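You operate a simulated robot arm through the tools that you are given. There is no shell and no other tool. Be economical: measure what you need, move in short steps, check, and stop when the job is done.

The job below is to be done with a simulated robot arm. You get a single attempt, and the scene is never put back.

JOB
Swap the grey socket's orange pipe for the black one and cap it.
Fine: use the white cap; the old pipe goes in the slot that stood empty at the start.

The check looks at the end state, three seconds after you hand in, the way a careful person would. Anything else that was tipped, shoved, dropped, spilled or broken makes it a failure. Lids that push on must go on centred and level and be pressed home; caps that screw on are set level and turned clockwise until they are tight.

ROBOT AND FRAMES
A 7-joint arm with a two-finger gripper, hanging from a carriage that runs on a rail from [-2.876, 0.005] to [0.004, 0] (x, y) and turns from -6.056 to 5.952 rad about z. Base frame: it is fixed where the carriage stands at the start and does not move with it; the origin is on the floor, on the carriage's upright axis, x ahead of it, y to its left, z up; the surface under the hand at the start is at about z = 0.8. Units: m, rad, N and s.
With the tool pointing down near the work surface it reaches from about 0.1 to 0.5 m from the robot's upright axis, wherever it stands. Its first joint turns from -2.897 to 2.897 rad. Places, roughly: push-fit socket [0.5, -0.2, 0.8]; slot 3 of the pipe rack [0.5, -0.1, 0.8]. Payload 1.37 kg.
The TCP is the grasp point between the finger pads, 0.016 m short of the fingertips. In the tool frame z runs along the fingers and y along their closing line. Largest opening 0.092 m; the body of the gripper starts 0.074 m behind the TCP.
Orientation is that of the tool frame in the base frame, as a unit quaternion [x, y, z, w]. With the fingers straight down and closing along the base's y, the tool's x points along the base's -x, its y along +y and its z along -z.

CONTROLS
- The arm moves only by the tool arm_command. Its argument "motion" is a list of rows, each an object (a shift or turn left out is 0, a gripper value left out holds the last) with "linear": the shift along the tool's x, y, z in mm, a list of three; "angular": the turn, a rotation vector about the tool's x, y, z in rad, a list of three; "fingers": the finger opening in mm, from 0 to 92. In form: [{"linear": [tx, ty, tz], "angular": [rx, ry, rz], "fingers": fingers}, ...]. A call has 1 to 12 rows; each row is the pose to reach, as a shift and turn from the pose commanded when the call began, along the tool's axes at that moment. Rows are played at 5 a second. More than 0.05 m and 0.15 rad between two rows, or a gripper value outside its range, and nothing of the call is played. A pose out of reach is approached as far as the arm can. The call stops where the force on the tool passes 40 N (or 10 N more than at its start, if that is more) or the arm is blocked; 0.2 s more then pass. Each finger halts on what it meets, pressing with about 26 N; the grip force reading is that of the motor and also rises with nothing between the fingers. The clock runs only during rows and for 0.2 s after the last one: add rows that repeat a pose to give the fingers time. It gives the time, the measured TCP pose, the force on the tool (base axes), the opening and the grip force at its end, in the units of the frame above (readings bear some noise), with the torque about the TCP (base axes, N m) and any sound that the robot's microphone picked up.
- Cameras (640 x 400 px; columns grow to the right, rows downward): "scene" is now at [0.2458, -0.018, 1.6594]; the picture's right is [-0.38, -0.92, 0.00], its down [-0.86, 0.36, -0.36] and it looks along [0.33, -0.14, -0.93] (base axes); focal length 268 px, centre (320, 200). "wrist" rides on the gripper at [0.071, 0.019, -0.111] in the tool frame; the picture's right is [-0.26, 0.97, 0.00], its down [-0.78, -0.21, -0.59] and it looks along [-0.57, -0.15, 0.81] (tool axes); focal length 280 px, centre (320, 200). There is no depth. A picture from a camera that has moved, and an enlarged one, comes with that camera's place and axes in the base frame and with its lens. The place of the scene camera against the robot may be out by one fixed shift of up to 0.012 m in any direction.
- get_image(camera): a new picture of that camera. The clock stands still meanwhile.
- lift_body(by): slides the trunk up (or, below 0, down) by that many m; the arm and the scene camera ride with it, the base frame stays. It gives what a move gives, with no picture.
- roll_base(legs): drives the robot by 1 to 6 legs, each [ahead, left, turn to the left] in m, m and rad, along the robot's own axes; the way and the turn of a leg run together, so that a leg with both is an arc; at most 1.5 m and 3.142 rad a leg. The arm and the cameras ride along, it lands a little off, and it stops where it bumps. It keeps to its track: a leg is cut to what the track allows. It gives what a move gives.
- turn_head(pan, tilt): turns the head with the scene camera to pan (to the left, within 2.705 rad either way) and tilt (down, from -0.506 to 1.204), counted from straight ahead of the robot. It gives what a move gives.
- enlarge(camera, box): a new picture of the part [left, top, right, bottom] of that camera's present view, enlarged. The clock stands still meanwhile.
- finish_job(): hands the job in; it is judged then, once.

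Work in short steps. Places have to be worked out from the pictures, the camera data and where the tool is seen: move nearer, look again, correct. Check each grasp and each placing, and mend what went wrong. You have 120 turns and 98 pictures in all, those below and enlarged ones among them. Open the gripper and draw the arm clear of the work before you hand the job in, unless the task says otherwise; then end with one line.

The tools are called after ">>>" as name(argument=value, ...) on one line, values as JSON. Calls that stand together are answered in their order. arm_command: Moves the arm, as the interface text tells. Its arguments: {"type":"object","properties":{"motion":{"type":"array","items":{"type":"object","properties":{"linear":{"type":"array","items":{"type":"number"}},"angular":{"type":"array","items":{"type":"number"}},"fingers":{"type":"number"}}}}},"required":["motion"]} The other tools are called the same way: lift_body (by) slides the trunk up or down; roll_base (legs) drives the base; turn_head (pan, tilt) turns the head that bears the scene camera; get_image (camera) takes a picture; enlarge (camera, box) takes an enlarged picture of a part of a camera's view; finish_job () hands the job in.

At the start:

```text
time: 0.0
tool_pos: [0.3481, -0.1545, 1.0006]
tcp_rot: [0.0, 1.0, 0.0, 0.0]
contact_force: [0.2, -0.6, 0.1]
torque: [-0.01, 0.03, -0.02]
opening: 0.0918
finger_force: 0.0
trunk travel left (down, up): [-0.475, 0.185]
robot x, y, heading: [-0.001, 0.0013, 0.003]
head pan, tilt: [-0.394, 1.201]
```

scene: 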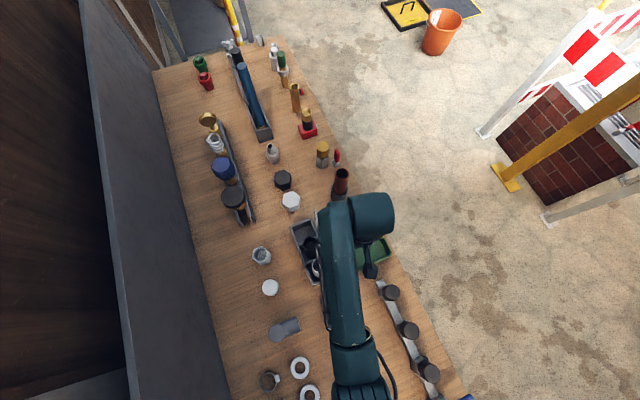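
wrist: 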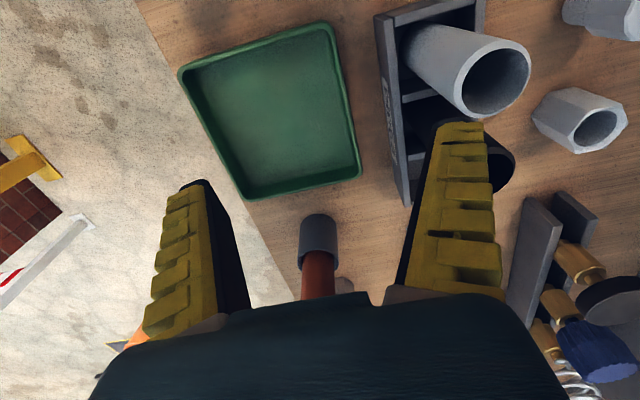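

The arm hides part of the bench, so I take enlarged views to identify the socket, rack, pipes and caps.

>>> enlarge(camera="scene", box=[160, 120, 420, 290])

>>> enlarge(camera="scene", box=[220, 230, 480, 400])

>>> enlarge(camera="wrist", box=[280, 0, 640, 230])

```text
2.35 times, centred on (290, 205) of scene
camera zoom: at [0.2458, -0.018, 1.6594], right [-0.38, -0.92, 0.0], down [-0.86, 0.36, -0.36], along [0.33, -0.14, -0.93], focal length 630 px, centre (391, 188)
```

zoom: 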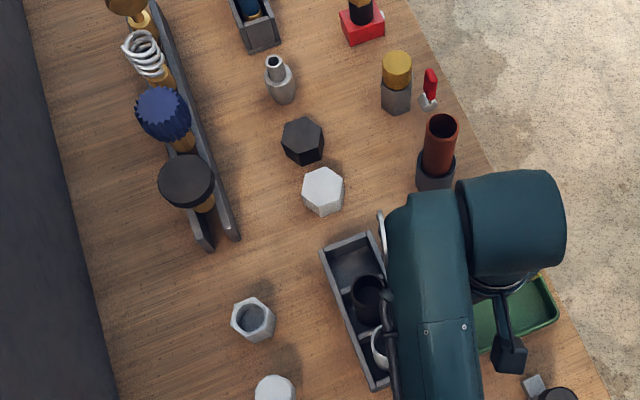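

```text
2.35 times, centred on (350, 315) of scene
camera zoom: at [0.2458, -0.018, 1.6594], right [-0.38, -0.92, 0.0], down [-0.86, 0.36, -0.36], along [0.33, -0.14, -0.93], focal length 630 px, centre (249, -71)
```

zoom: 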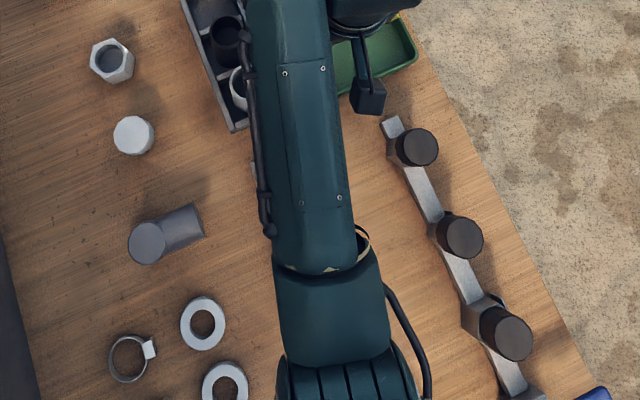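

```text
1.74 times, centred on (460, 115) of wrist
camera zoom: at [0.2767, -0.1347, 1.111], right [0.26, 0.97, 0.0], down [0.78, -0.21, 0.59], along [0.57, -0.15, -0.81], focal length 488 px, centre (76, 348)
```

zoom: 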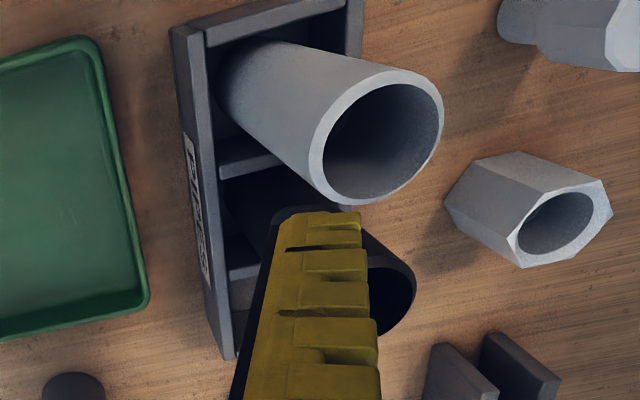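

I move the hand up and to the right to clear the scene camera's view of the rack and socket.

>>> arm_command(motion=[{"linear": [0, 0, -40]}, {"linear": [20, -30, -80]}, {"linear": [40, -70, -100]}, {"linear": [60, -110, -100]}, {"linear": [80, -150, -100]}, {"linear": [100, -190, -100]}])

>>> get_image(camera="scene")

>>> get_image(camera="wrist")

```text
refused: row 2 steps farther than a row can; nothing moved
```

```text
92 pictures are left
camera scene: at [0.2458, -0.018, 1.6594], right [-0.38, -0.92, 0.0], down [-0.86, 0.36, -0.36], along [0.33, -0.14, -0.93], focal length 268 px, centre (320, 200)
```

scene: 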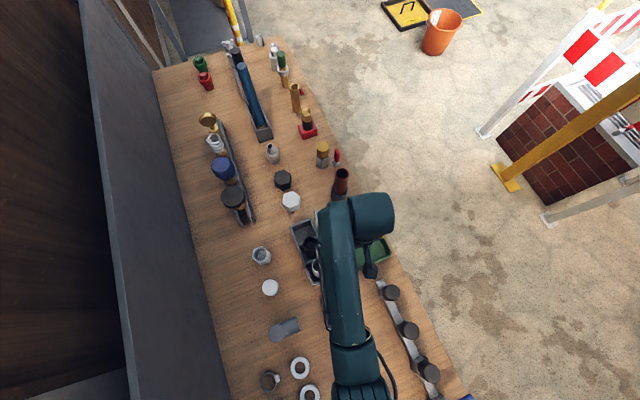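

```text
91 pictures are left
camera wrist: at [0.2767, -0.1347, 1.111], right [0.26, 0.97, 0.0], down [0.78, -0.21, 0.59], along [0.57, -0.15, -0.81], focal length 280 px, centre (320, 200)
```

wrist: 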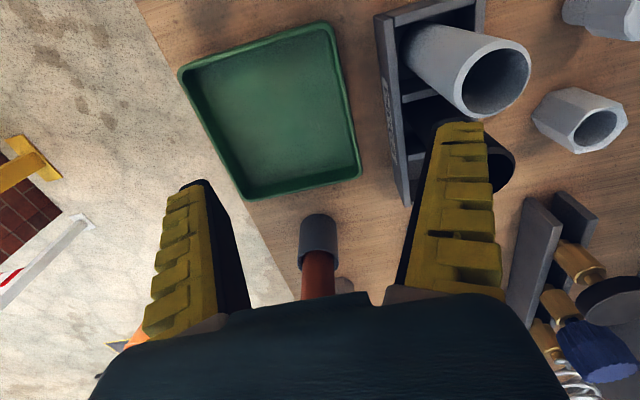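

The row step was too large; I repeat it with smaller steps.

>>> arm_command(motion=[{"linear": [0, 0, -40]}, {"linear": [10, -20, -80]}, {"linear": [25, -50, -110]}, {"linear": [45, -90, -110]}, {"linear": [60, -130, -110]}, {"linear": [80, -170, -110]}, {"linear": [100, -205, -110]}])

```text
time: 1.6
tool_pos: [0.2477, -0.3612, 1.1081]
tcp_rot: [-0.001, 1.0, 0.001, 0.0]
contact_force: [-0.6, 0.4, 0.4]
torque: [-0.06, -0.03, 0.0]
opening: 0.0918
finger_force: 0.1
trunk travel left (down, up): [-0.475, 0.185]
robot x, y, heading: [0.0009, 0.0006, -0.001]
head pan, tilt: [-0.394, 1.201]
```

Now I look at the cleared view.

>>> enlarge(camera="scene", box=[220, 140, 400, 300])

>>> get_image(camera="wrist")

```text
2.50 times, centred on (310, 220) of scene
camera zoom: at [0.2458, -0.0178, 1.6595], right [-0.38, -0.92, 0.0], down [-0.86, 0.36, -0.36], along [0.33, -0.14, -0.93], focal length 669 px, centre (345, 150)
```

zoom: 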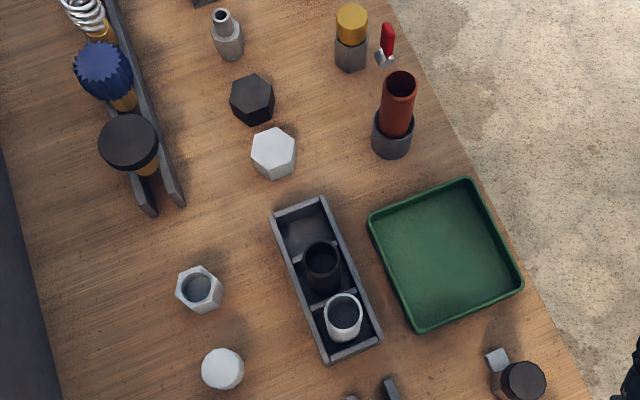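

```text
89 pictures are left
camera wrist: at [0.1771, -0.3416, 1.22], right [0.26, 0.97, 0.0], down [0.78, -0.21, 0.59], along [0.57, -0.15, -0.81], focal length 280 px, centre (320, 200)
```

wrist: 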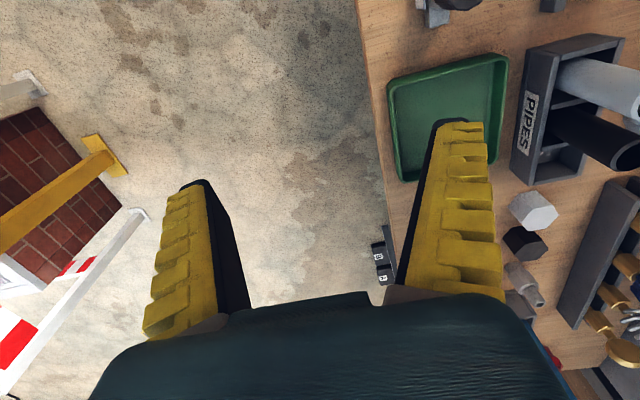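

Orange pipe in socket is near (0.525,-0.20), rack near (0.47,-0.06), white hex cap near (0.57,-0.05). There is also a white round disc, so I swing the wrist camera over for a closer look at the candidates.

>>> arm_command(motion=[{"linear": [0, 45, 0]}, {"linear": [0, 90, 0]}, {"linear": [0, 135, 0]}, {"linear": [0, 180, 0]}, {"linear": [0, 225, 0]}, {"linear": [0, 270, 0]}, {"linear": [0, 315, 0]}, {"linear": [0, 360, 0]}])

>>> get_image(camera="wrist")

>>> enlarge(camera="scene", box=[280, 120, 380, 220])

```text
time: 3.4
tool_pos: [0.2471, -0.0022, 1.1125]
tcp_rot: [0.0, 1.0, 0.0, 0.0]
contact_force: [-0.1, 0.1, -0.6]
torque: [0.0, -0.01, -0.03]
opening: 0.0919
finger_force: 0.0
trunk travel left (down, up): [-0.475, 0.185]
robot x, y, heading: [0.0034, 0.0, 0.002]
head pan, tilt: [-0.394, 1.201]
```

```text
88 pictures are left
camera wrist: at [0.1766, 0.0197, 1.2225], right [0.26, 0.96, 0.0], down [0.78, -0.21, 0.59], along [0.57, -0.15, -0.81], focal length 280 px, centre (320, 200)
```

wrist: 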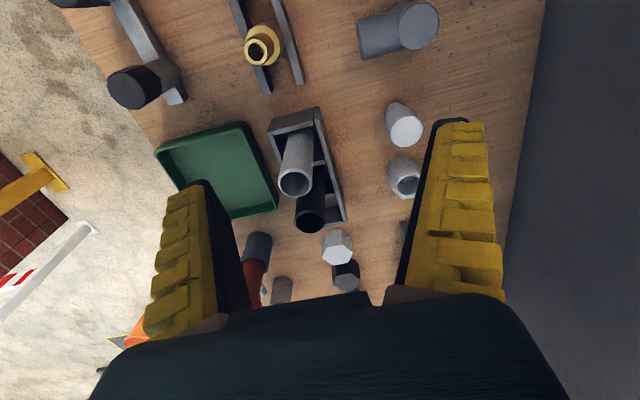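

```text
4.00 times, centred on (330, 170) of scene
camera zoom: at [0.2458, -0.0181, 1.6595], right [-0.38, -0.92, 0.0], down [-0.86, 0.36, -0.36], along [0.33, -0.14, -0.93], focal length 1070 px, centre (280, 320)
```

zoom: 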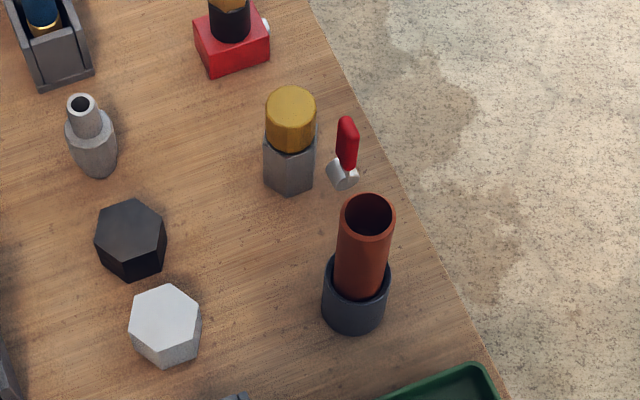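

Zoom in on the candidates for caps in the wrist view.

>>> enlarge(camera="wrist", box=[260, 90, 440, 300])

```text
1.90 times, centred on (350, 195) of wrist
camera zoom: at [0.1766, 0.0197, 1.2225], right [0.26, 0.96, 0.0], down [0.78, -0.21, 0.59], along [0.57, -0.15, -0.81], focal length 534 px, centre (263, 210)
```

zoom: 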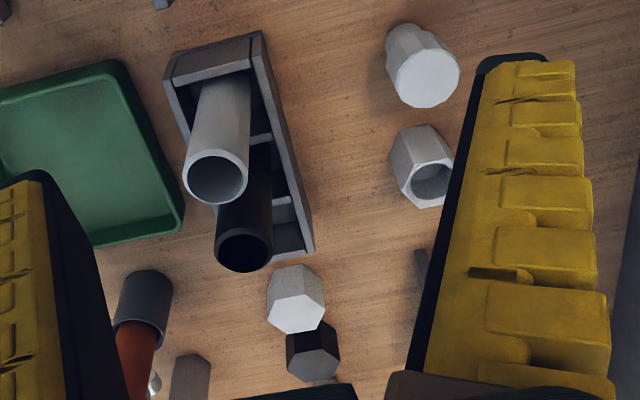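

The white hex cap (closed top) beside its black twin is the cap. I estimate black pipe top at (0.39,-0.05,0.96), slot 3 near (0.45,-0.05). Now I move toward the orange pipe for a closer look.

>>> arm_command(motion=[{"linear": [-20, -40, 0]}, {"linear": [-40, -80, 0]}, {"linear": [-60, -120, 0]}, {"linear": [-75, -160, 0]}, {"linear": [-90, -198, 0]}])

>>> get_image(camera="wrist")

```text
time: 4.6
tool_pos: [0.3405, -0.199, 1.1102]
tcp_rot: [0.0, 1.0, 0.0, 0.0]
contact_force: [-0.3, 0.6, -0.6]
torque: [-0.04, 0.02, -0.01]
opening: 0.0916
finger_force: 0.1
trunk travel left (down, up): [-0.475, 0.185]
robot x, y, heading: [0.0031, 0.0028, -0.001]
head pan, tilt: [-0.394, 1.201]
```

```text
85 pictures are left
camera wrist: at [0.2679, -0.179, 1.2214], right [0.26, 0.97, 0.0], down [0.78, -0.21, 0.59], along [0.57, -0.15, -0.81], focal length 280 px, centre (320, 200)
```

wrist: 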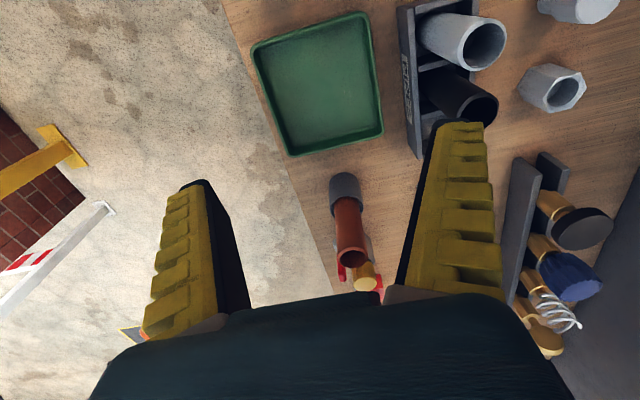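

Triangulating puts the orange pipe top near (0.535,-0.207,0.975). I approach at a safe height and test the reach.

>>> arm_command(motion=[{"linear": [-40, 0, 0]}, {"linear": [-80, -2, 0]}, {"linear": [-120, -4, 0]}, {"linear": [-150, -6, 0]}, {"linear": [-165, -6, 0]}])

>>> get_image(camera="wrist")

```text
time: 5.8
tool_pos: [0.5039, -0.2056, 1.1079]
tcp_rot: [0.0, 1.0, -0.001, 0.0]
contact_force: [-0.2, 0.4, 0.3]
torque: [-0.05, 0.01, 0.02]
opening: 0.092
finger_force: 0.0
trunk travel left (down, up): [-0.475, 0.185]
robot x, y, heading: [0.0018, -0.0025, -0.0]
head pan, tilt: [-0.394, 1.201]
```

```text
84 pictures are left
camera wrist: at [0.432, -0.184, 1.2208], right [0.26, 0.97, 0.0], down [0.78, -0.21, 0.59], along [0.57, -0.15, -0.81], focal length 280 px, centre (320, 200)
```

wrist: 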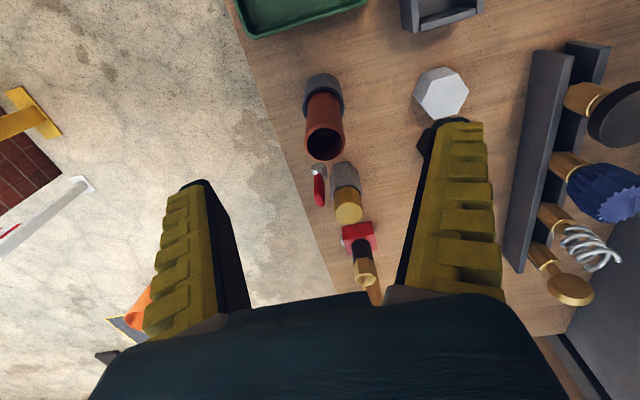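

Two wrist views agree: pipe top centre (0.5425,-0.209,0.972). I move above it and descend with open fingers around the pipe.

>>> arm_command(motion=[{"linear": [-38, -3, 0]}, {"linear": [-38, -3, 40]}, {"linear": [-38, -3, 80]}, {"linear": [-38, -3, 110]}])

>>> get_image(camera="wrist")

>>> get_image(camera="scene")

```text
time: 6.8
tool_pos: [0.5355, -0.2059, 1.0006]
tcp_rot: [0.0, 1.0, 0.0, 0.001]
contact_force: [0.6, -0.9, 0.2]
torque: [0.03, 0.0, 0.02]
opening: 0.0918
finger_force: 0.0
out of reach, approached as far as the arm can: row 4
trunk travel left (down, up): [-0.475, 0.185]
robot x, y, heading: [-0.0012, -0.0036, -0.005]
head pan, tilt: [-0.394, 1.201]
```

```text
83 pictures are left
camera wrist: at [0.4642, -0.1855, 1.1125], right [0.26, 0.97, 0.0], down [0.78, -0.21, 0.59], along [0.57, -0.15, -0.81], focal length 280 px, centre (320, 200)
```

wrist: 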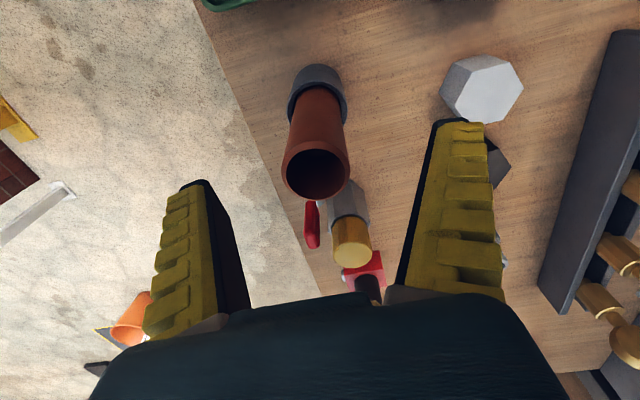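

```text
82 pictures are left
camera scene: at [0.2455, -0.0179, 1.6593], right [-0.38, -0.92, 0.0], down [-0.86, 0.36, -0.36], along [0.33, -0.14, -0.93], focal length 268 px, centre (320, 200)
```

scene: 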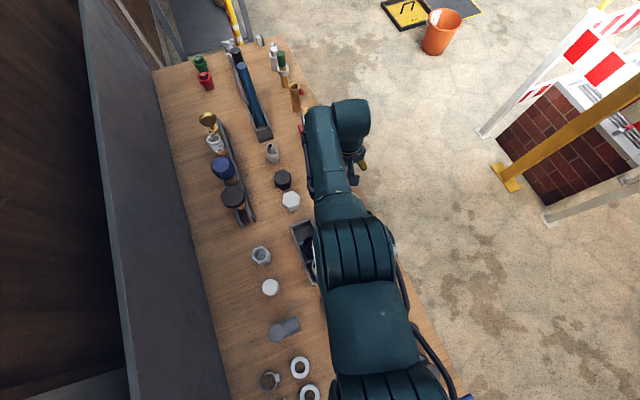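

Reach runs out here at this trunk height. I raise the hand, then lower the trunk so the arm is less stretched; y and x estimates of the pipe are confirmed (0.543,-0.209).

>>> arm_command(motion=[{"linear": [0, 0, -45]}, {"linear": [0, 0, -90]}, {"linear": [0, 0, -135]}, {"linear": [0, 0, -150]}])

>>> lift_body(by=-0.15)

```text
time: 7.8
tool_pos: [0.5352, -0.2072, 1.1501]
tcp_rot: [-0.001, 1.0, 0.001, 0.0]
contact_force: [-0.2, 0.5, 0.7]
torque: [0.02, 0.01, -0.01]
opening: 0.0917
finger_force: 0.1
trunk travel left (down, up): [-0.475, 0.185]
robot x, y, heading: [0.0025, -0.0012, 0.001]
head pan, tilt: [-0.394, 1.201]
```

```text
time: 9.6
tool_pos: [0.5353, -0.2069, 1.0001]
tcp_rot: [0.001, 1.0, -0.001, 0.0]
contact_force: [0.1, 0.0, -0.3]
torque: [-0.01, -0.03, 0.0]
opening: 0.0922
finger_force: 0.2
trunk travel left (down, up): [-0.325, 0.335]
robot x, y, heading: [0.0011, 0.0034, -0.001]
head pan, tilt: [-0.394, 1.201]
```

Now I align x/y and descend to grip height z≈0.94.

>>> arm_command(motion=[{"linear": [-7, -2, 0]}, {"linear": [-7, -2, 30]}, {"linear": [-7, -2, 60]}, {"linear": [-7, -2, 60]}])

>>> get_image(camera="wrist")

```text
time: 10.6
tool_pos: [0.5427, -0.2074, 0.9395]
tcp_rot: [0.0, 1.0, -0.001, 0.0]
contact_force: [-0.6, 0.1, 0.2]
torque: [0.0, 0.01, 0.02]
opening: 0.0919
finger_force: 0.1
trunk travel left (down, up): [-0.325, 0.335]
robot x, y, heading: [0.0023, -0.0016, 0.001]
head pan, tilt: [-0.394, 1.201]
```

```text
81 pictures are left
camera wrist: at [0.472, -0.1875, 1.0512], right [0.26, 0.97, 0.0], down [0.78, -0.21, 0.59], along [0.57, -0.15, -0.81], focal length 280 px, centre (320, 200)
```

wrist: 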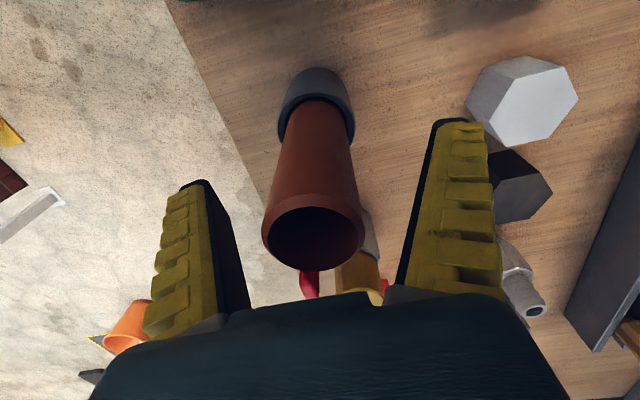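

The pipe stands centred between the pads; I close.

>>> arm_command(motion=[{"fingers": 20}, {"fingers": 20}, {"fingers": 20}, {"fingers": 20}])

```text
time: 11.6
tool_pos: [0.5433, -0.2103, 0.9417]
tcp_rot: [0.001, 1.0, -0.001, 0.001]
contact_force: [-0.9, -5.8, 2.1]
torque: [-0.1, -0.27, -0.09]
opening: 0.031
finger_force: 25.9
trunk travel left (down, up): [-0.325, 0.335]
robot x, y, heading: [-0.0032, 0.0003, -0.001]
head pan, tilt: [-0.394, 1.201]
```

Gripped at 31 mm. Now I pull straight up in small steps, easing y by -2 mm.

>>> arm_command(motion=[{"linear": [0, -2, 0]}, {"linear": [0, -2, -10]}, {"linear": [0, -2, -20]}, {"linear": [0, -2, -30]}, {"linear": [0, -2, -40]}, {"linear": [0, -2, -50]}, {"linear": [0, -2, -60]}])

>>> get_image(camera="wrist")

```text
time: 13.2
tool_pos: [0.5419, -0.2112, 1.0002]
tcp_rot: [0.0, 1.0, 0.001, 0.0]
contact_force: [-0.2, -0.9, -1.3]
torque: [-0.04, -0.01, 0.0]
opening: 0.0296
finger_force: 25.4
trunk travel left (down, up): [-0.325, 0.335]
robot x, y, heading: [0.0018, -0.0025, -0.005]
head pan, tilt: [-0.394, 1.201]
```

```text
80 pictures are left
camera wrist: at [0.4713, -0.1909, 1.1117], right [0.26, 0.97, 0.0], down [0.78, -0.21, 0.59], along [0.57, -0.15, -0.81], focal length 280 px, centre (320, 200)
```

wrist: 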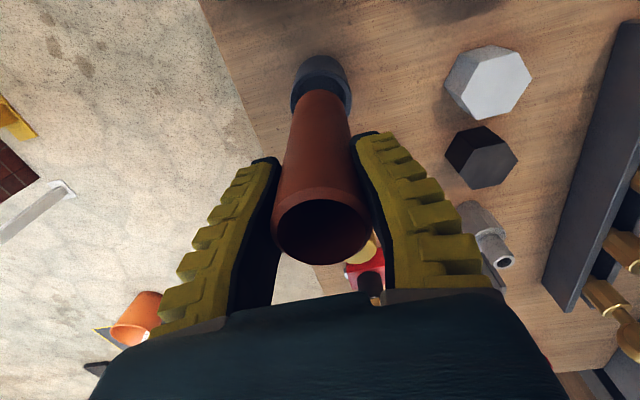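

The pipe came free. I lift further to clear the socket and rack.

>>> arm_command(motion=[{"linear": [0, 0, -30]}, {"linear": [0, 0, -60]}, {"linear": [0, 0, -90]}, {"linear": [0, 0, -110]}, {"linear": [0, 0, -110]}])

>>> get_image(camera="wrist")

>>> get_image(camera="scene")

```text
time: 14.3
tool_pos: [0.5434, -0.2113, 1.1117]
tcp_rot: [0.0, 1.0, 0.0, 0.0]
contact_force: [-1.2, 0.9, -0.8]
torque: [0.03, -0.02, 0.01]
opening: 0.0298
finger_force: 26.0
trunk travel left (down, up): [-0.325, 0.335]
robot x, y, heading: [-0.0003, 0.0044, -0.001]
head pan, tilt: [-0.394, 1.201]
```

```text
79 pictures are left
camera wrist: at [0.4721, -0.191, 1.2229], right [0.26, 0.97, 0.0], down [0.78, -0.21, 0.59], along [0.57, -0.15, -0.81], focal length 280 px, centre (320, 200)
```

wrist: 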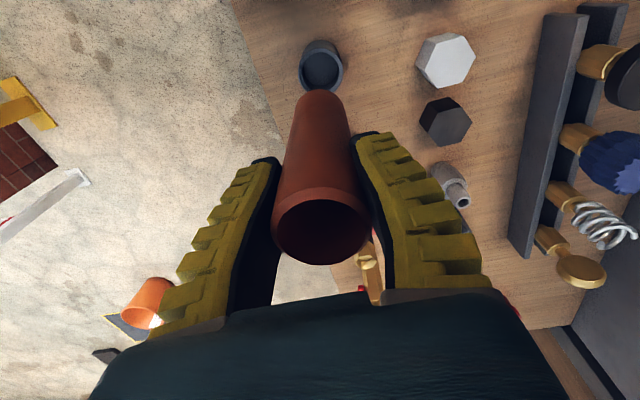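

```text
78 pictures are left
camera scene: at [0.2458, -0.018, 1.5094], right [-0.38, -0.92, 0.0], down [-0.86, 0.36, -0.36], along [0.33, -0.14, -0.93], focal length 268 px, centre (320, 200)
```

scene: 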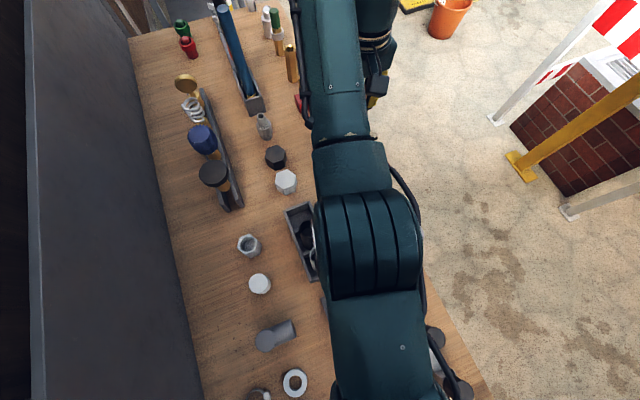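

Socket mouth confirmed at (0.543,-0.208). Rack spans x 0.297–0.490, y -0.0875–-0.019, rim z≈0.85, so slot 3 is centred near (0.455,-0.053). I carry the pipe there at height.

>>> arm_command(motion=[{"linear": [18, 32, 0]}, {"linear": [36, 64, 0]}, {"linear": [54, 96, 0]}, {"linear": [72, 128, 0]}, {"linear": [88, 158, 0]}, {"linear": [88, 158, 0]}])

>>> get_image(camera="wrist")

>>> enlarge(camera="scene", box=[220, 140, 400, 300])

```text
time: 15.8
tool_pos: [0.4603, -0.0522, 1.1033]
tcp_rot: [0.001, 1.0, 0.0, 0.002]
contact_force: [-0.1, 0.7, -1.5]
torque: [0.0, 0.03, 0.0]
opening: 0.0298
finger_force: 25.8
out of reach, approached as far as the arm can: row 4, 5, 6
trunk travel left (down, up): [-0.325, 0.335]
robot x, y, heading: [0.0015, -0.0016, -0.006]
head pan, tilt: [-0.394, 1.201]
```

```text
77 pictures are left
camera wrist: at [0.3887, -0.031, 1.2136], right [0.26, 0.96, 0.0], down [0.78, -0.21, 0.59], along [0.57, -0.15, -0.81], focal length 280 px, centre (320, 200)
```

wrist: 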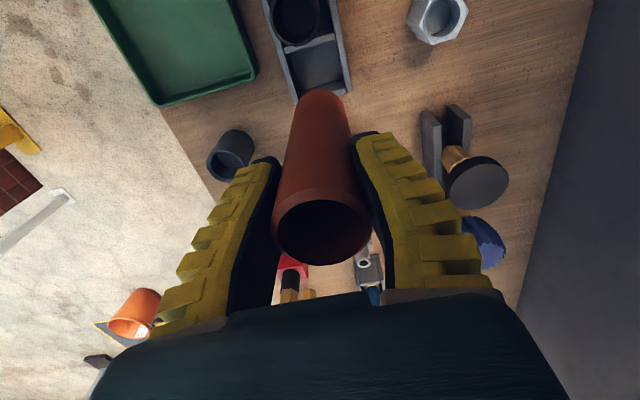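

```text
2.50 times, centred on (310, 220) of scene
camera zoom: at [0.2457, -0.0179, 1.5094], right [-0.38, -0.92, 0.0], down [-0.86, 0.36, -0.36], along [0.33, -0.14, -0.93], focal length 669 px, centre (345, 150)
```

zoom: 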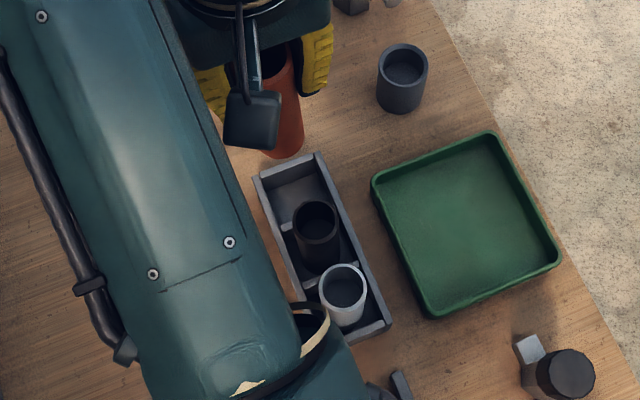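

At this trunk height the close-in high pose is near the arm's limit, but slot 3 reads at about (0.457,-0.053). I lower towards it, with the x correction.

>>> arm_command(motion=[{"linear": [3, -1, 20]}, {"linear": [4, -1, 40]}, {"linear": [4, -1, 60]}, {"linear": [4, -1, 75]}, {"linear": [4, -1, 75]}])

>>> get_image(camera="wrist")

>>> enlarge(camera="scene", box=[220, 140, 400, 300])

```text
time: 16.9
tool_pos: [0.4539, -0.0543, 1.0281]
tcp_rot: [0.0, 1.0, -0.001, 0.0]
contact_force: [-0.4, -1.0, -0.9]
torque: [-0.01, -0.01, -0.02]
opening: 0.0297
finger_force: 25.9
trunk travel left (down, up): [-0.325, 0.335]
robot x, y, heading: [0.0021, 0.0017, -0.005]
head pan, tilt: [-0.394, 1.201]
```

```text
75 pictures are left
camera wrist: at [0.3839, -0.0344, 1.1387], right [0.26, 0.97, 0.0], down [0.78, -0.21, 0.59], along [0.57, -0.15, -0.81], focal length 280 px, centre (320, 200)
```

wrist: 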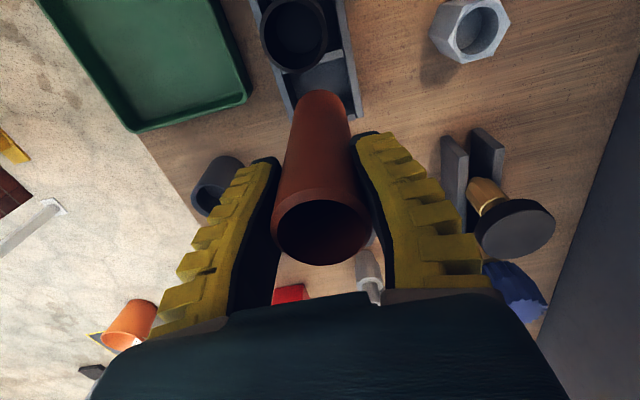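

```text
2.50 times, centred on (310, 220) of scene
camera zoom: at [0.2458, -0.018, 1.5094], right [-0.38, -0.92, 0.0], down [-0.86, 0.36, -0.36], along [0.33, -0.14, -0.93], focal length 669 px, centre (345, 150)
```

zoom: 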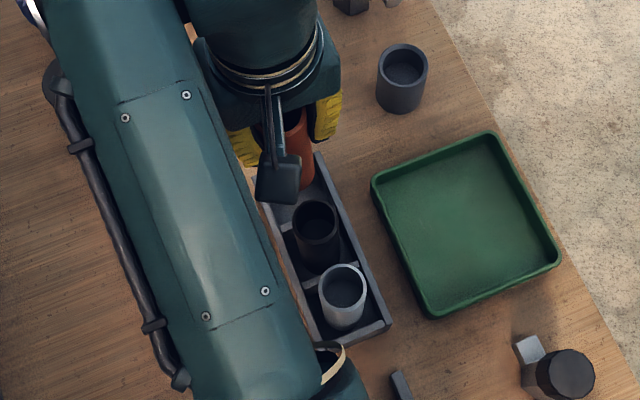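

Alignment looks right; I continue down into slot 3.

>>> arm_command(motion=[{"linear": [-1, 1, 15]}, {"linear": [-1, 1, 30]}, {"linear": [-1, 1, 45]}, {"linear": [-1, 1, 60]}, {"linear": [-1, 1, 70]}, {"linear": [-1, 1, 78]}])

>>> get_image(camera="wrist")

>>> enlarge(camera="scene", box=[220, 140, 400, 300])

```text
time: 18.4
tool_pos: [0.4569, -0.0545, 0.9502]
tcp_rot: [0.0, 1.0, 0.0, 0.0]
contact_force: [0.3, 0.5, -0.5]
torque: [-0.02, 0.01, 0.01]
opening: 0.0295
finger_force: 25.5
trunk travel left (down, up): [-0.325, 0.335]
robot x, y, heading: [-0.0013, 0.0023, -0.0]
head pan, tilt: [-0.394, 1.201]
```

```text
73 pictures are left
camera wrist: at [0.3855, -0.0325, 1.0608], right [0.26, 0.97, 0.0], down [0.78, -0.21, 0.59], along [0.57, -0.15, -0.81], focal length 280 px, centre (320, 200)
```

wrist: 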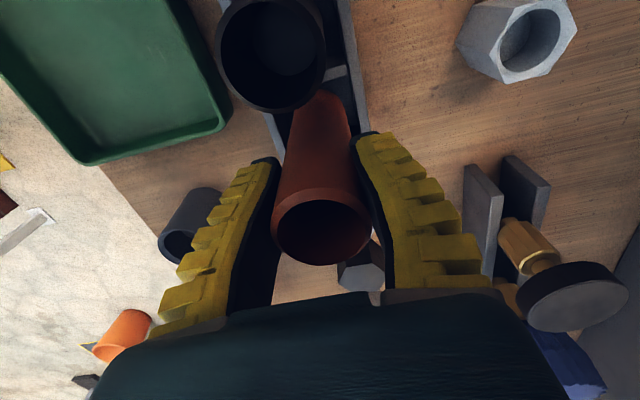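

```text
2.50 times, centred on (310, 220) of scene
camera zoom: at [0.2458, -0.018, 1.5094], right [-0.38, -0.92, 0.0], down [-0.86, 0.36, -0.36], along [0.33, -0.14, -0.93], focal length 669 px, centre (345, 150)
```

zoom: 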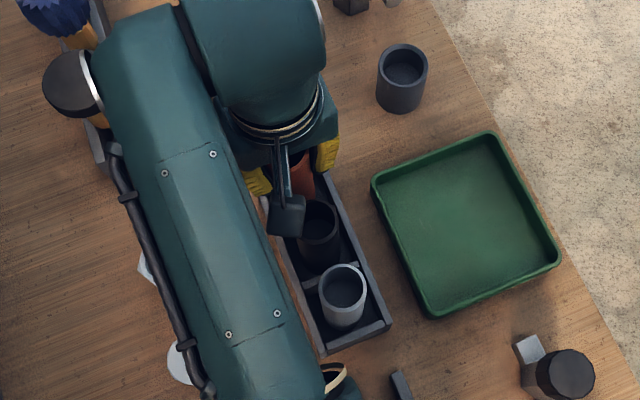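

Bottom is inside the slot with no contact force. I lower in small steps until it touches the floor.

>>> arm_command(motion=[{"linear": [0, 0, 4]}, {"linear": [0, 0, 8]}, {"linear": [0, 0, 11]}, {"linear": [0, 0, 14]}])

```text
time: 19.4
tool_pos: [0.4577, -0.0527, 0.9359]
tcp_rot: [0.0, 1.0, 0.0, -0.001]
contact_force: [-0.6, 0.2, -1.1]
torque: [-0.01, 0.0, 0.0]
opening: 0.0297
finger_force: 25.9
trunk travel left (down, up): [-0.325, 0.335]
robot x, y, heading: [-0.0002, -0.0001, -0.005]
head pan, tilt: [-0.394, 1.201]
```

No contact yet; continue slowly.

>>> arm_command(motion=[{"linear": [0, 0, 3]}, {"linear": [0, 0, 6]}, {"linear": [0, 0, 8]}])

```text
time: 20.1
tool_pos: [0.4565, -0.0529, 0.9279]
tcp_rot: [0.0, 1.0, 0.0, 0.0]
contact_force: [-0.4, 0.2, -1.0]
torque: [0.02, -0.02, 0.02]
opening: 0.0298
finger_force: 25.9
trunk travel left (down, up): [-0.325, 0.335]
robot x, y, heading: [-0.0044, 0.0022, 0.003]
head pan, tilt: [-0.394, 1.201]
```

>>> arm_command(motion=[{"linear": [0, 0, 3]}, {"linear": [0, 0, 6]}, {"linear": [0, 0, 8]}])

>>> get_image(camera="wrist")

```text
time: 20.9
tool_pos: [0.4564, -0.0538, 0.9208]
tcp_rot: [0.0, 1.0, 0.001, 0.001]
contact_force: [-0.9, 0.7, 1.9]
torque: [0.02, 0.11, 0.04]
opening: 0.0297
finger_force: 26.0
trunk travel left (down, up): [-0.325, 0.335]
robot x, y, heading: [0.0002, 0.0002, 0.002]
head pan, tilt: [-0.394, 1.201]
```

```text
71 pictures are left
camera wrist: at [0.3853, -0.0332, 1.031], right [0.26, 0.97, 0.0], down [0.78, -0.21, 0.59], along [0.57, -0.15, -0.81], focal length 280 px, centre (320, 200)
```

wrist: 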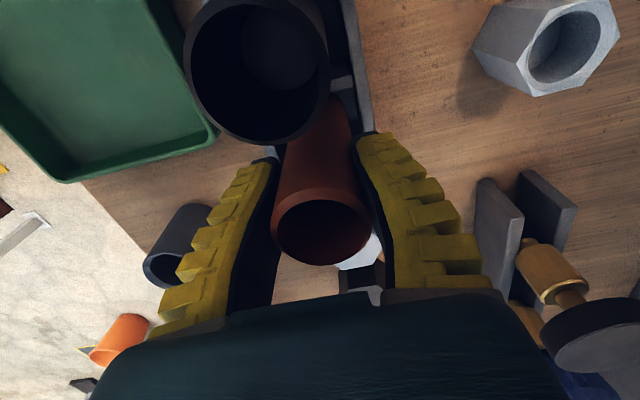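

Contact just begun, so the pipe stands on the slot floor. One more mm, then I open and check before withdrawing.

>>> arm_command(motion=[{"linear": [0, 0, 1]}, {"linear": [0, 0, 1], "fingers": 40}, {"linear": [0, 0, 1], "fingers": 70}, {"linear": [0, 0, 1], "fingers": 80}, {"linear": [0, 0, 1], "fingers": 80}])

>>> get_image(camera="wrist")

```text
time: 22.1
tool_pos: [0.4564, -0.0545, 0.918]
tcp_rot: [-0.001, 1.0, 0.0, 0.001]
contact_force: [0.0, 0.0, 0.2]
torque: [0.02, -0.03, -0.03]
opening: 0.0815
finger_force: 0.6
trunk travel left (down, up): [-0.325, 0.335]
robot x, y, heading: [-0.0011, 0.0014, -0.004]
head pan, tilt: [-0.394, 1.201]
```

```text
70 pictures are left
camera wrist: at [0.3854, -0.0329, 1.0293], right [0.26, 0.97, 0.0], down [0.78, -0.21, 0.59], along [0.57, -0.15, -0.81], focal length 280 px, centre (320, 200)
```

wrist: 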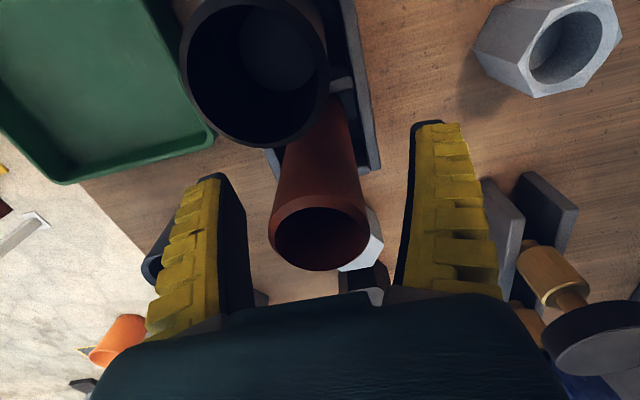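

The orange pipe stands upright in slot 3. The black pipe is at about (0.3965,-0.0536), top ~0.95. I rise and shift over it.

>>> arm_command(motion=[{"linear": [0, 0, -30]}, {"linear": [0, 0, -60]}, {"linear": [0, 0, -85], "fingers": 92}, {"linear": [20, 0, -85]}, {"linear": [40, 0, -85]}, {"linear": [60, 0, -85]}, {"linear": [60, 0, -85]}])

>>> get_image(camera="wrist")

>>> get_image(camera="scene")

```text
time: 23.8
tool_pos: [0.3966, -0.0521, 1.0044]
tcp_rot: [0.0, 1.0, 0.0, 0.0]
contact_force: [0.2, -0.9, -0.5]
torque: [0.02, 0.02, -0.01]
opening: 0.0917
finger_force: 0.0
trunk travel left (down, up): [-0.325, 0.335]
robot x, y, heading: [0.0025, -0.0025, 0.001]
head pan, tilt: [-0.394, 1.201]
```

```text
69 pictures are left
camera wrist: at [0.3251, -0.0319, 1.1153], right [0.26, 0.97, 0.0], down [0.78, -0.21, 0.59], along [0.57, -0.15, -0.81], focal length 280 px, centre (320, 200)
```

wrist: 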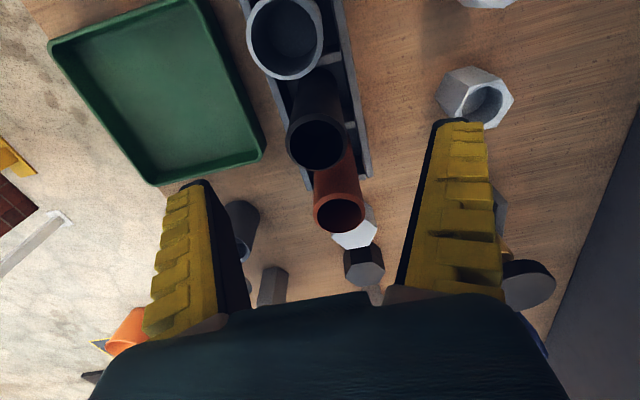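

```text
68 pictures are left
camera scene: at [0.2457, -0.018, 1.5094], right [-0.38, -0.92, 0.0], down [-0.86, 0.36, -0.36], along [0.33, -0.14, -0.93], focal length 268 px, centre (320, 200)
```

scene: 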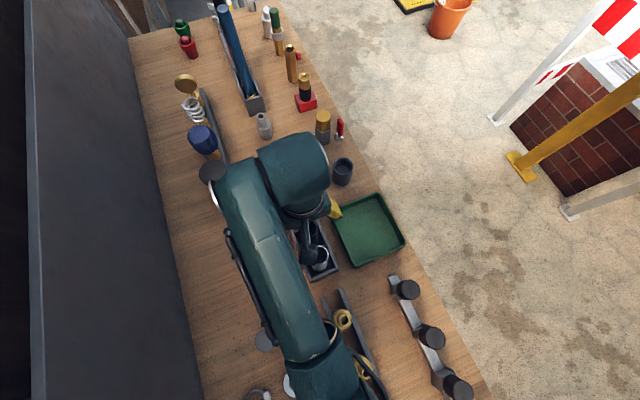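

Black pipe top centre triangulates to (0.396,-0.053,0.953). I descend around it and check before closing.

>>> arm_command(motion=[{"linear": [0, 0, 25]}, {"linear": [0, 0, 50]}, {"linear": [0, 0, 80]}, {"linear": [0, 0, 80]}])

>>> get_image(camera="wrist")

```text
time: 24.8
tool_pos: [0.3978, -0.051, 0.9236]
tcp_rot: [0.0, 1.0, 0.0, 0.001]
contact_force: [-0.4, 0.4, 0.6]
torque: [0.0, -0.03, 0.01]
opening: 0.0919
finger_force: 0.0
trunk travel left (down, up): [-0.325, 0.335]
robot x, y, heading: [-0.0001, -0.0004, -0.004]
head pan, tilt: [-0.394, 1.201]
```

```text
67 pictures are left
camera wrist: at [0.3266, -0.0312, 1.034], right [0.26, 0.97, 0.0], down [0.78, -0.21, 0.59], along [0.57, -0.15, -0.81], focal length 280 px, centre (320, 200)
```

wrist: 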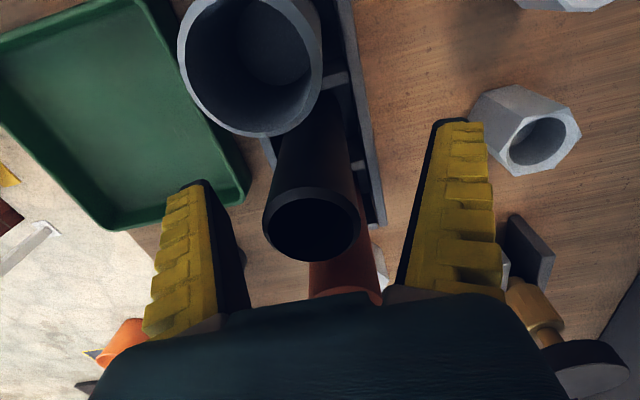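

Pipe sits ~2–3 mm toward −y of the pads' centre; I shift 2 mm and close.

>>> arm_command(motion=[{"linear": [1, -2, 0]}, {"linear": [1, -2, 0], "fingers": 20}, {"linear": [1, -2, 0], "fingers": 20}, {"linear": [1, -2, 0], "fingers": 20}, {"linear": [1, -2, 0], "fingers": 20}])

```text
time: 25.9
tool_pos: [0.3972, -0.0544, 0.9255]
tcp_rot: [0.0, 1.0, 0.001, 0.002]
contact_force: [2.3, -1.4, 5.2]
torque: [0.01, -0.29, -0.03]
opening: 0.0312
finger_force: 25.8
trunk travel left (down, up): [-0.325, 0.335]
robot x, y, heading: [-0.0031, 0.0022, -0.001]
head pan, tilt: [-0.394, 1.201]
```

Gripped. I lift it out straight up.

>>> arm_command(motion=[{"linear": [0, 0, -15]}, {"linear": [0, 0, -35]}, {"linear": [0, 0, -60]}, {"linear": [0, 0, -85]}, {"linear": [0, 0, -105]}, {"linear": [0, 0, -105]}])

>>> get_image(camera="wrist")

```text
time: 27.4
tool_pos: [0.4054, -0.0545, 1.018]
tcp_rot: [0.0, 1.0, 0.0, 0.001]
contact_force: [0.0, 0.4, -0.4]
torque: [0.02, 0.01, 0.01]
opening: 0.0307
finger_force: 25.6
out of reach, approached as far as the arm can: row 5, 6
trunk travel left (down, up): [-0.325, 0.335]
robot x, y, heading: [0.0024, -0.0023, 0.006]
head pan, tilt: [-0.394, 1.201]
```

```text
66 pictures are left
camera wrist: at [0.3339, -0.035, 1.1296], right [0.26, 0.97, 0.0], down [0.78, -0.21, 0.59], along [0.57, -0.15, -0.81], focal length 280 px, centre (320, 200)
```

wrist: 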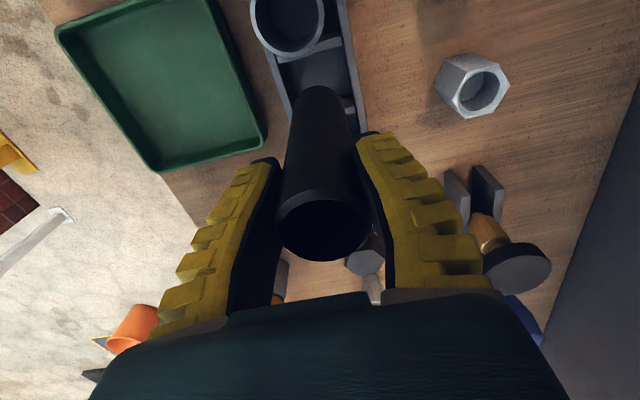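

Reach limit inward at this height; the pipe bottom is clear of the rim but x drifted. I raise the trunk 0.05 m straight up to gain clearance.

>>> lift_body(by=0.05)

>>> get_image(camera="wrist")

```text
time: 28.3
tool_pos: [0.4059, -0.056, 1.0679]
tcp_rot: [0.001, 1.0, 0.0, 0.0]
contact_force: [-0.2, -0.4, 0.1]
torque: [0.01, 0.01, 0.01]
opening: 0.0307
finger_force: 26.4
trunk travel left (down, up): [-0.375, 0.285]
robot x, y, heading: [0.0005, -0.0001, -0.001]
head pan, tilt: [-0.394, 1.201]
```

```text
65 pictures are left
camera wrist: at [0.3337, -0.0349, 1.1793], right [0.26, 0.97, 0.0], down [0.78, -0.21, 0.59], along [0.57, -0.15, -0.81], focal length 280 px, centre (320, 200)
```

wrist: 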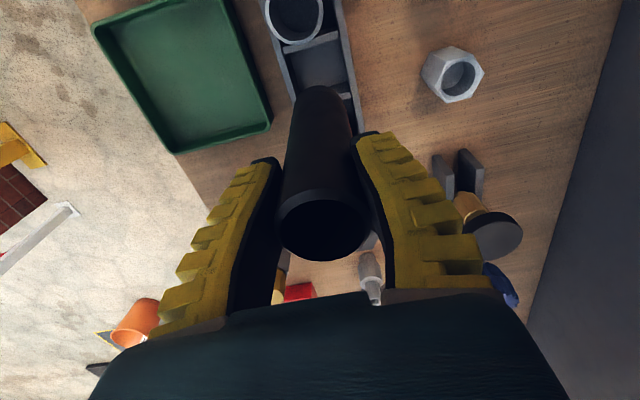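

Now I carry it around: −y over the tray first, then +x to above the socket.

>>> arm_command(motion=[{"linear": [0, -40, 0]}, {"linear": [0, -80, 0]}, {"linear": [0, -120, 0]}, {"linear": [-20, -155, 0]}, {"linear": [-60, -155, 0]}, {"linear": [-100, -155, 0]}, {"linear": [-137, -155, 0]}, {"linear": [-137, -155, 0]}])

>>> get_image(camera="wrist")

>>> get_image(camera="scene")

```text
time: 30.1
tool_pos: [0.5425, -0.2078, 1.0683]
tcp_rot: [0.001, 1.0, 0.0, 0.001]
contact_force: [0.7, 0.2, -1.4]
torque: [-0.02, 0.02, 0.01]
opening: 0.0309
finger_force: 26.1
trunk travel left (down, up): [-0.375, 0.285]
robot x, y, heading: [-0.0006, 0.0027, -0.006]
head pan, tilt: [-0.394, 1.201]
```

```text
64 pictures are left
camera wrist: at [0.4711, -0.1885, 1.1796], right [0.26, 0.97, 0.0], down [0.78, -0.21, 0.59], along [0.57, -0.15, -0.81], focal length 280 px, centre (320, 200)
```

wrist: 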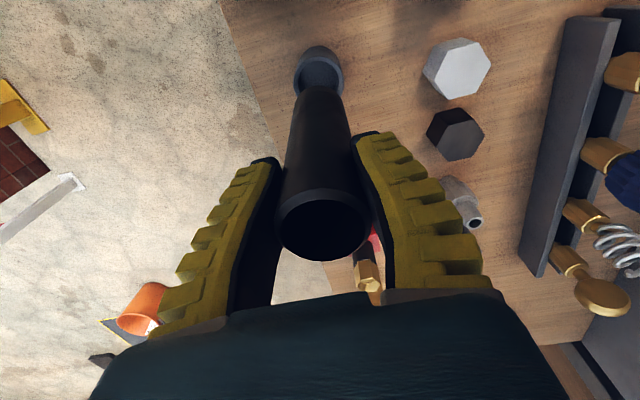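

```text
63 pictures are left
camera scene: at [0.2459, -0.018, 1.5595], right [-0.38, -0.92, 0.0], down [-0.86, 0.36, -0.36], along [0.33, -0.14, -0.93], focal length 268 px, centre (320, 200)
```

scene: 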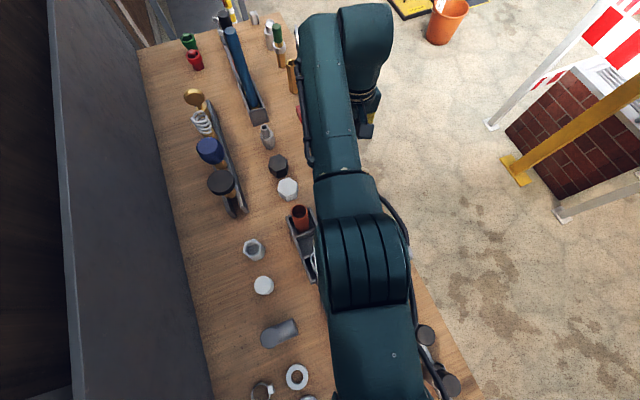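

I lower the trunk back 0.05 m, for reach, and look at the alignment.

>>> lift_body(by=-0.05)

>>> enlarge(camera="wrist", box=[240, 20, 400, 120])

```text
time: 31.0
tool_pos: [0.5426, -0.2091, 1.0197]
tcp_rot: [0.001, 1.0, 0.0, 0.001]
contact_force: [0.6, -0.6, -1.0]
torque: [0.01, 0.0, -0.02]
opening: 0.0307
finger_force: 26.1
trunk travel left (down, up): [-0.325, 0.335]
robot x, y, heading: [0.0011, 0.0023, -0.002]
head pan, tilt: [-0.394, 1.201]
```

```text
4.00 times, centred on (320, 70) of wrist
camera zoom: at [0.4709, -0.1885, 1.1299], right [0.26, 0.97, 0.0], down [0.78, -0.21, 0.59], along [0.57, -0.15, -0.81], focal length 1122 px, centre (320, 720)
```

zoom: 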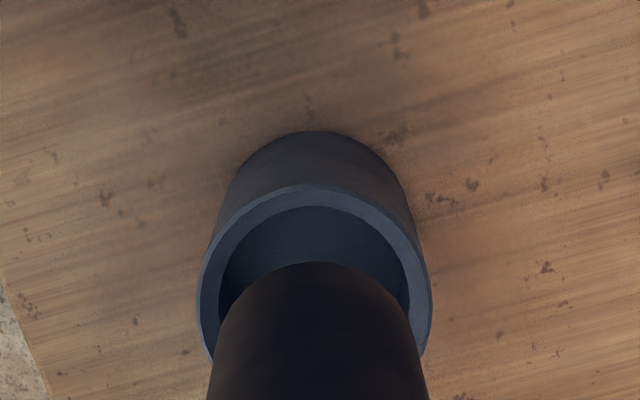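

Aligned well with the socket mouth. I lower slowly.

>>> arm_command(motion=[{"linear": [0, -1, 10]}, {"linear": [0, -1, 20]}, {"linear": [0, -1, 30]}, {"linear": [0, -1, 38]}])

>>> enlarge(camera="wrist", box=[240, 20, 400, 120])

```text
time: 32.0
tool_pos: [0.5419, -0.2094, 0.9803]
tcp_rot: [0.0, 1.0, 0.001, 0.0]
contact_force: [-0.7, 0.6, -1.2]
torque: [0.02, 0.01, 0.0]
opening: 0.0307
finger_force: 26.5
trunk travel left (down, up): [-0.325, 0.335]
robot x, y, heading: [0.0025, -0.0046, -0.001]
head pan, tilt: [-0.394, 1.201]
```

```text
4.00 times, centred on (320, 70) of wrist
camera zoom: at [0.4707, -0.1896, 1.0913], right [0.26, 0.97, 0.0], down [0.78, -0.21, 0.59], along [0.57, -0.15, -0.81], focal length 1122 px, centre (320, 720)
```

zoom: 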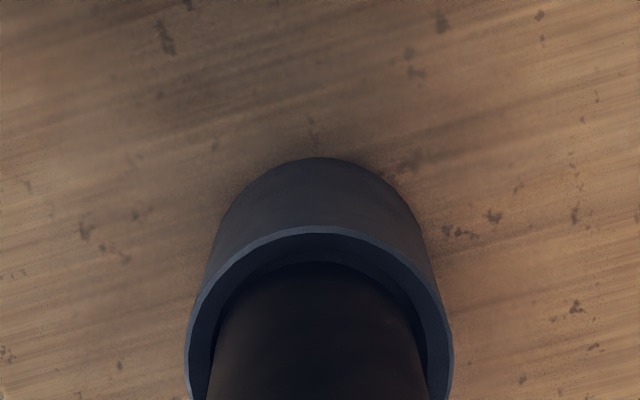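

Pipe is entering, centred. Continue down in small steps.

>>> arm_command(motion=[{"linear": [0, 0, 6]}, {"linear": [0, 0, 12]}, {"linear": [0, 0, 18]}, {"linear": [0, 0, 24]}, {"linear": [0, 0, 30]}])

```text
time: 33.2
tool_pos: [0.5408, -0.2107, 0.9504]
tcp_rot: [0.001, 1.0, 0.0, 0.001]
contact_force: [0.5, 0.6, -0.7]
torque: [0.08, -0.09, -0.01]
opening: 0.0307
finger_force: 25.0
trunk travel left (down, up): [-0.325, 0.335]
robot x, y, heading: [-0.002, -0.0025, 0.0]
head pan, tilt: [-0.394, 1.201]
```

Slides in freely so far; I press down toward the seat in 3 mm steps.

>>> arm_command(motion=[{"linear": [0, 0, 3]}, {"linear": [0, 0, 6]}, {"linear": [0, 0, 9]}, {"linear": [0, 0, 12]}, {"linear": [0, 0, 15]}])

>>> get_image(camera="wrist")

```text
time: 34.4
tool_pos: [0.5439, -0.2113, 0.9365]
tcp_rot: [0.0, 1.0, -0.001, 0.002]
contact_force: [0.4, 1.8, 17.9]
torque: [-0.01, 0.0, -0.01]
opening: 0.0322
finger_force: 25.8
trunk travel left (down, up): [-0.325, 0.335]
robot x, y, heading: [0.0019, 0.0041, -0.001]
head pan, tilt: [-0.394, 1.201]
```

```text
60 pictures are left
camera wrist: at [0.4722, -0.1899, 1.0478], right [0.26, 0.96, 0.0], down [0.78, -0.21, 0.59], along [0.57, -0.16, -0.81], focal length 280 px, centre (320, 200)
```

wrist: 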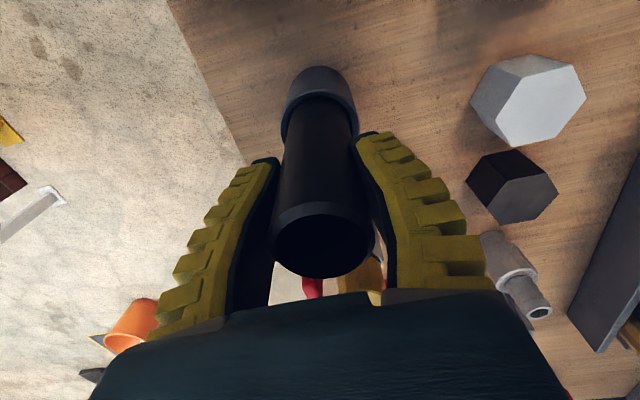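

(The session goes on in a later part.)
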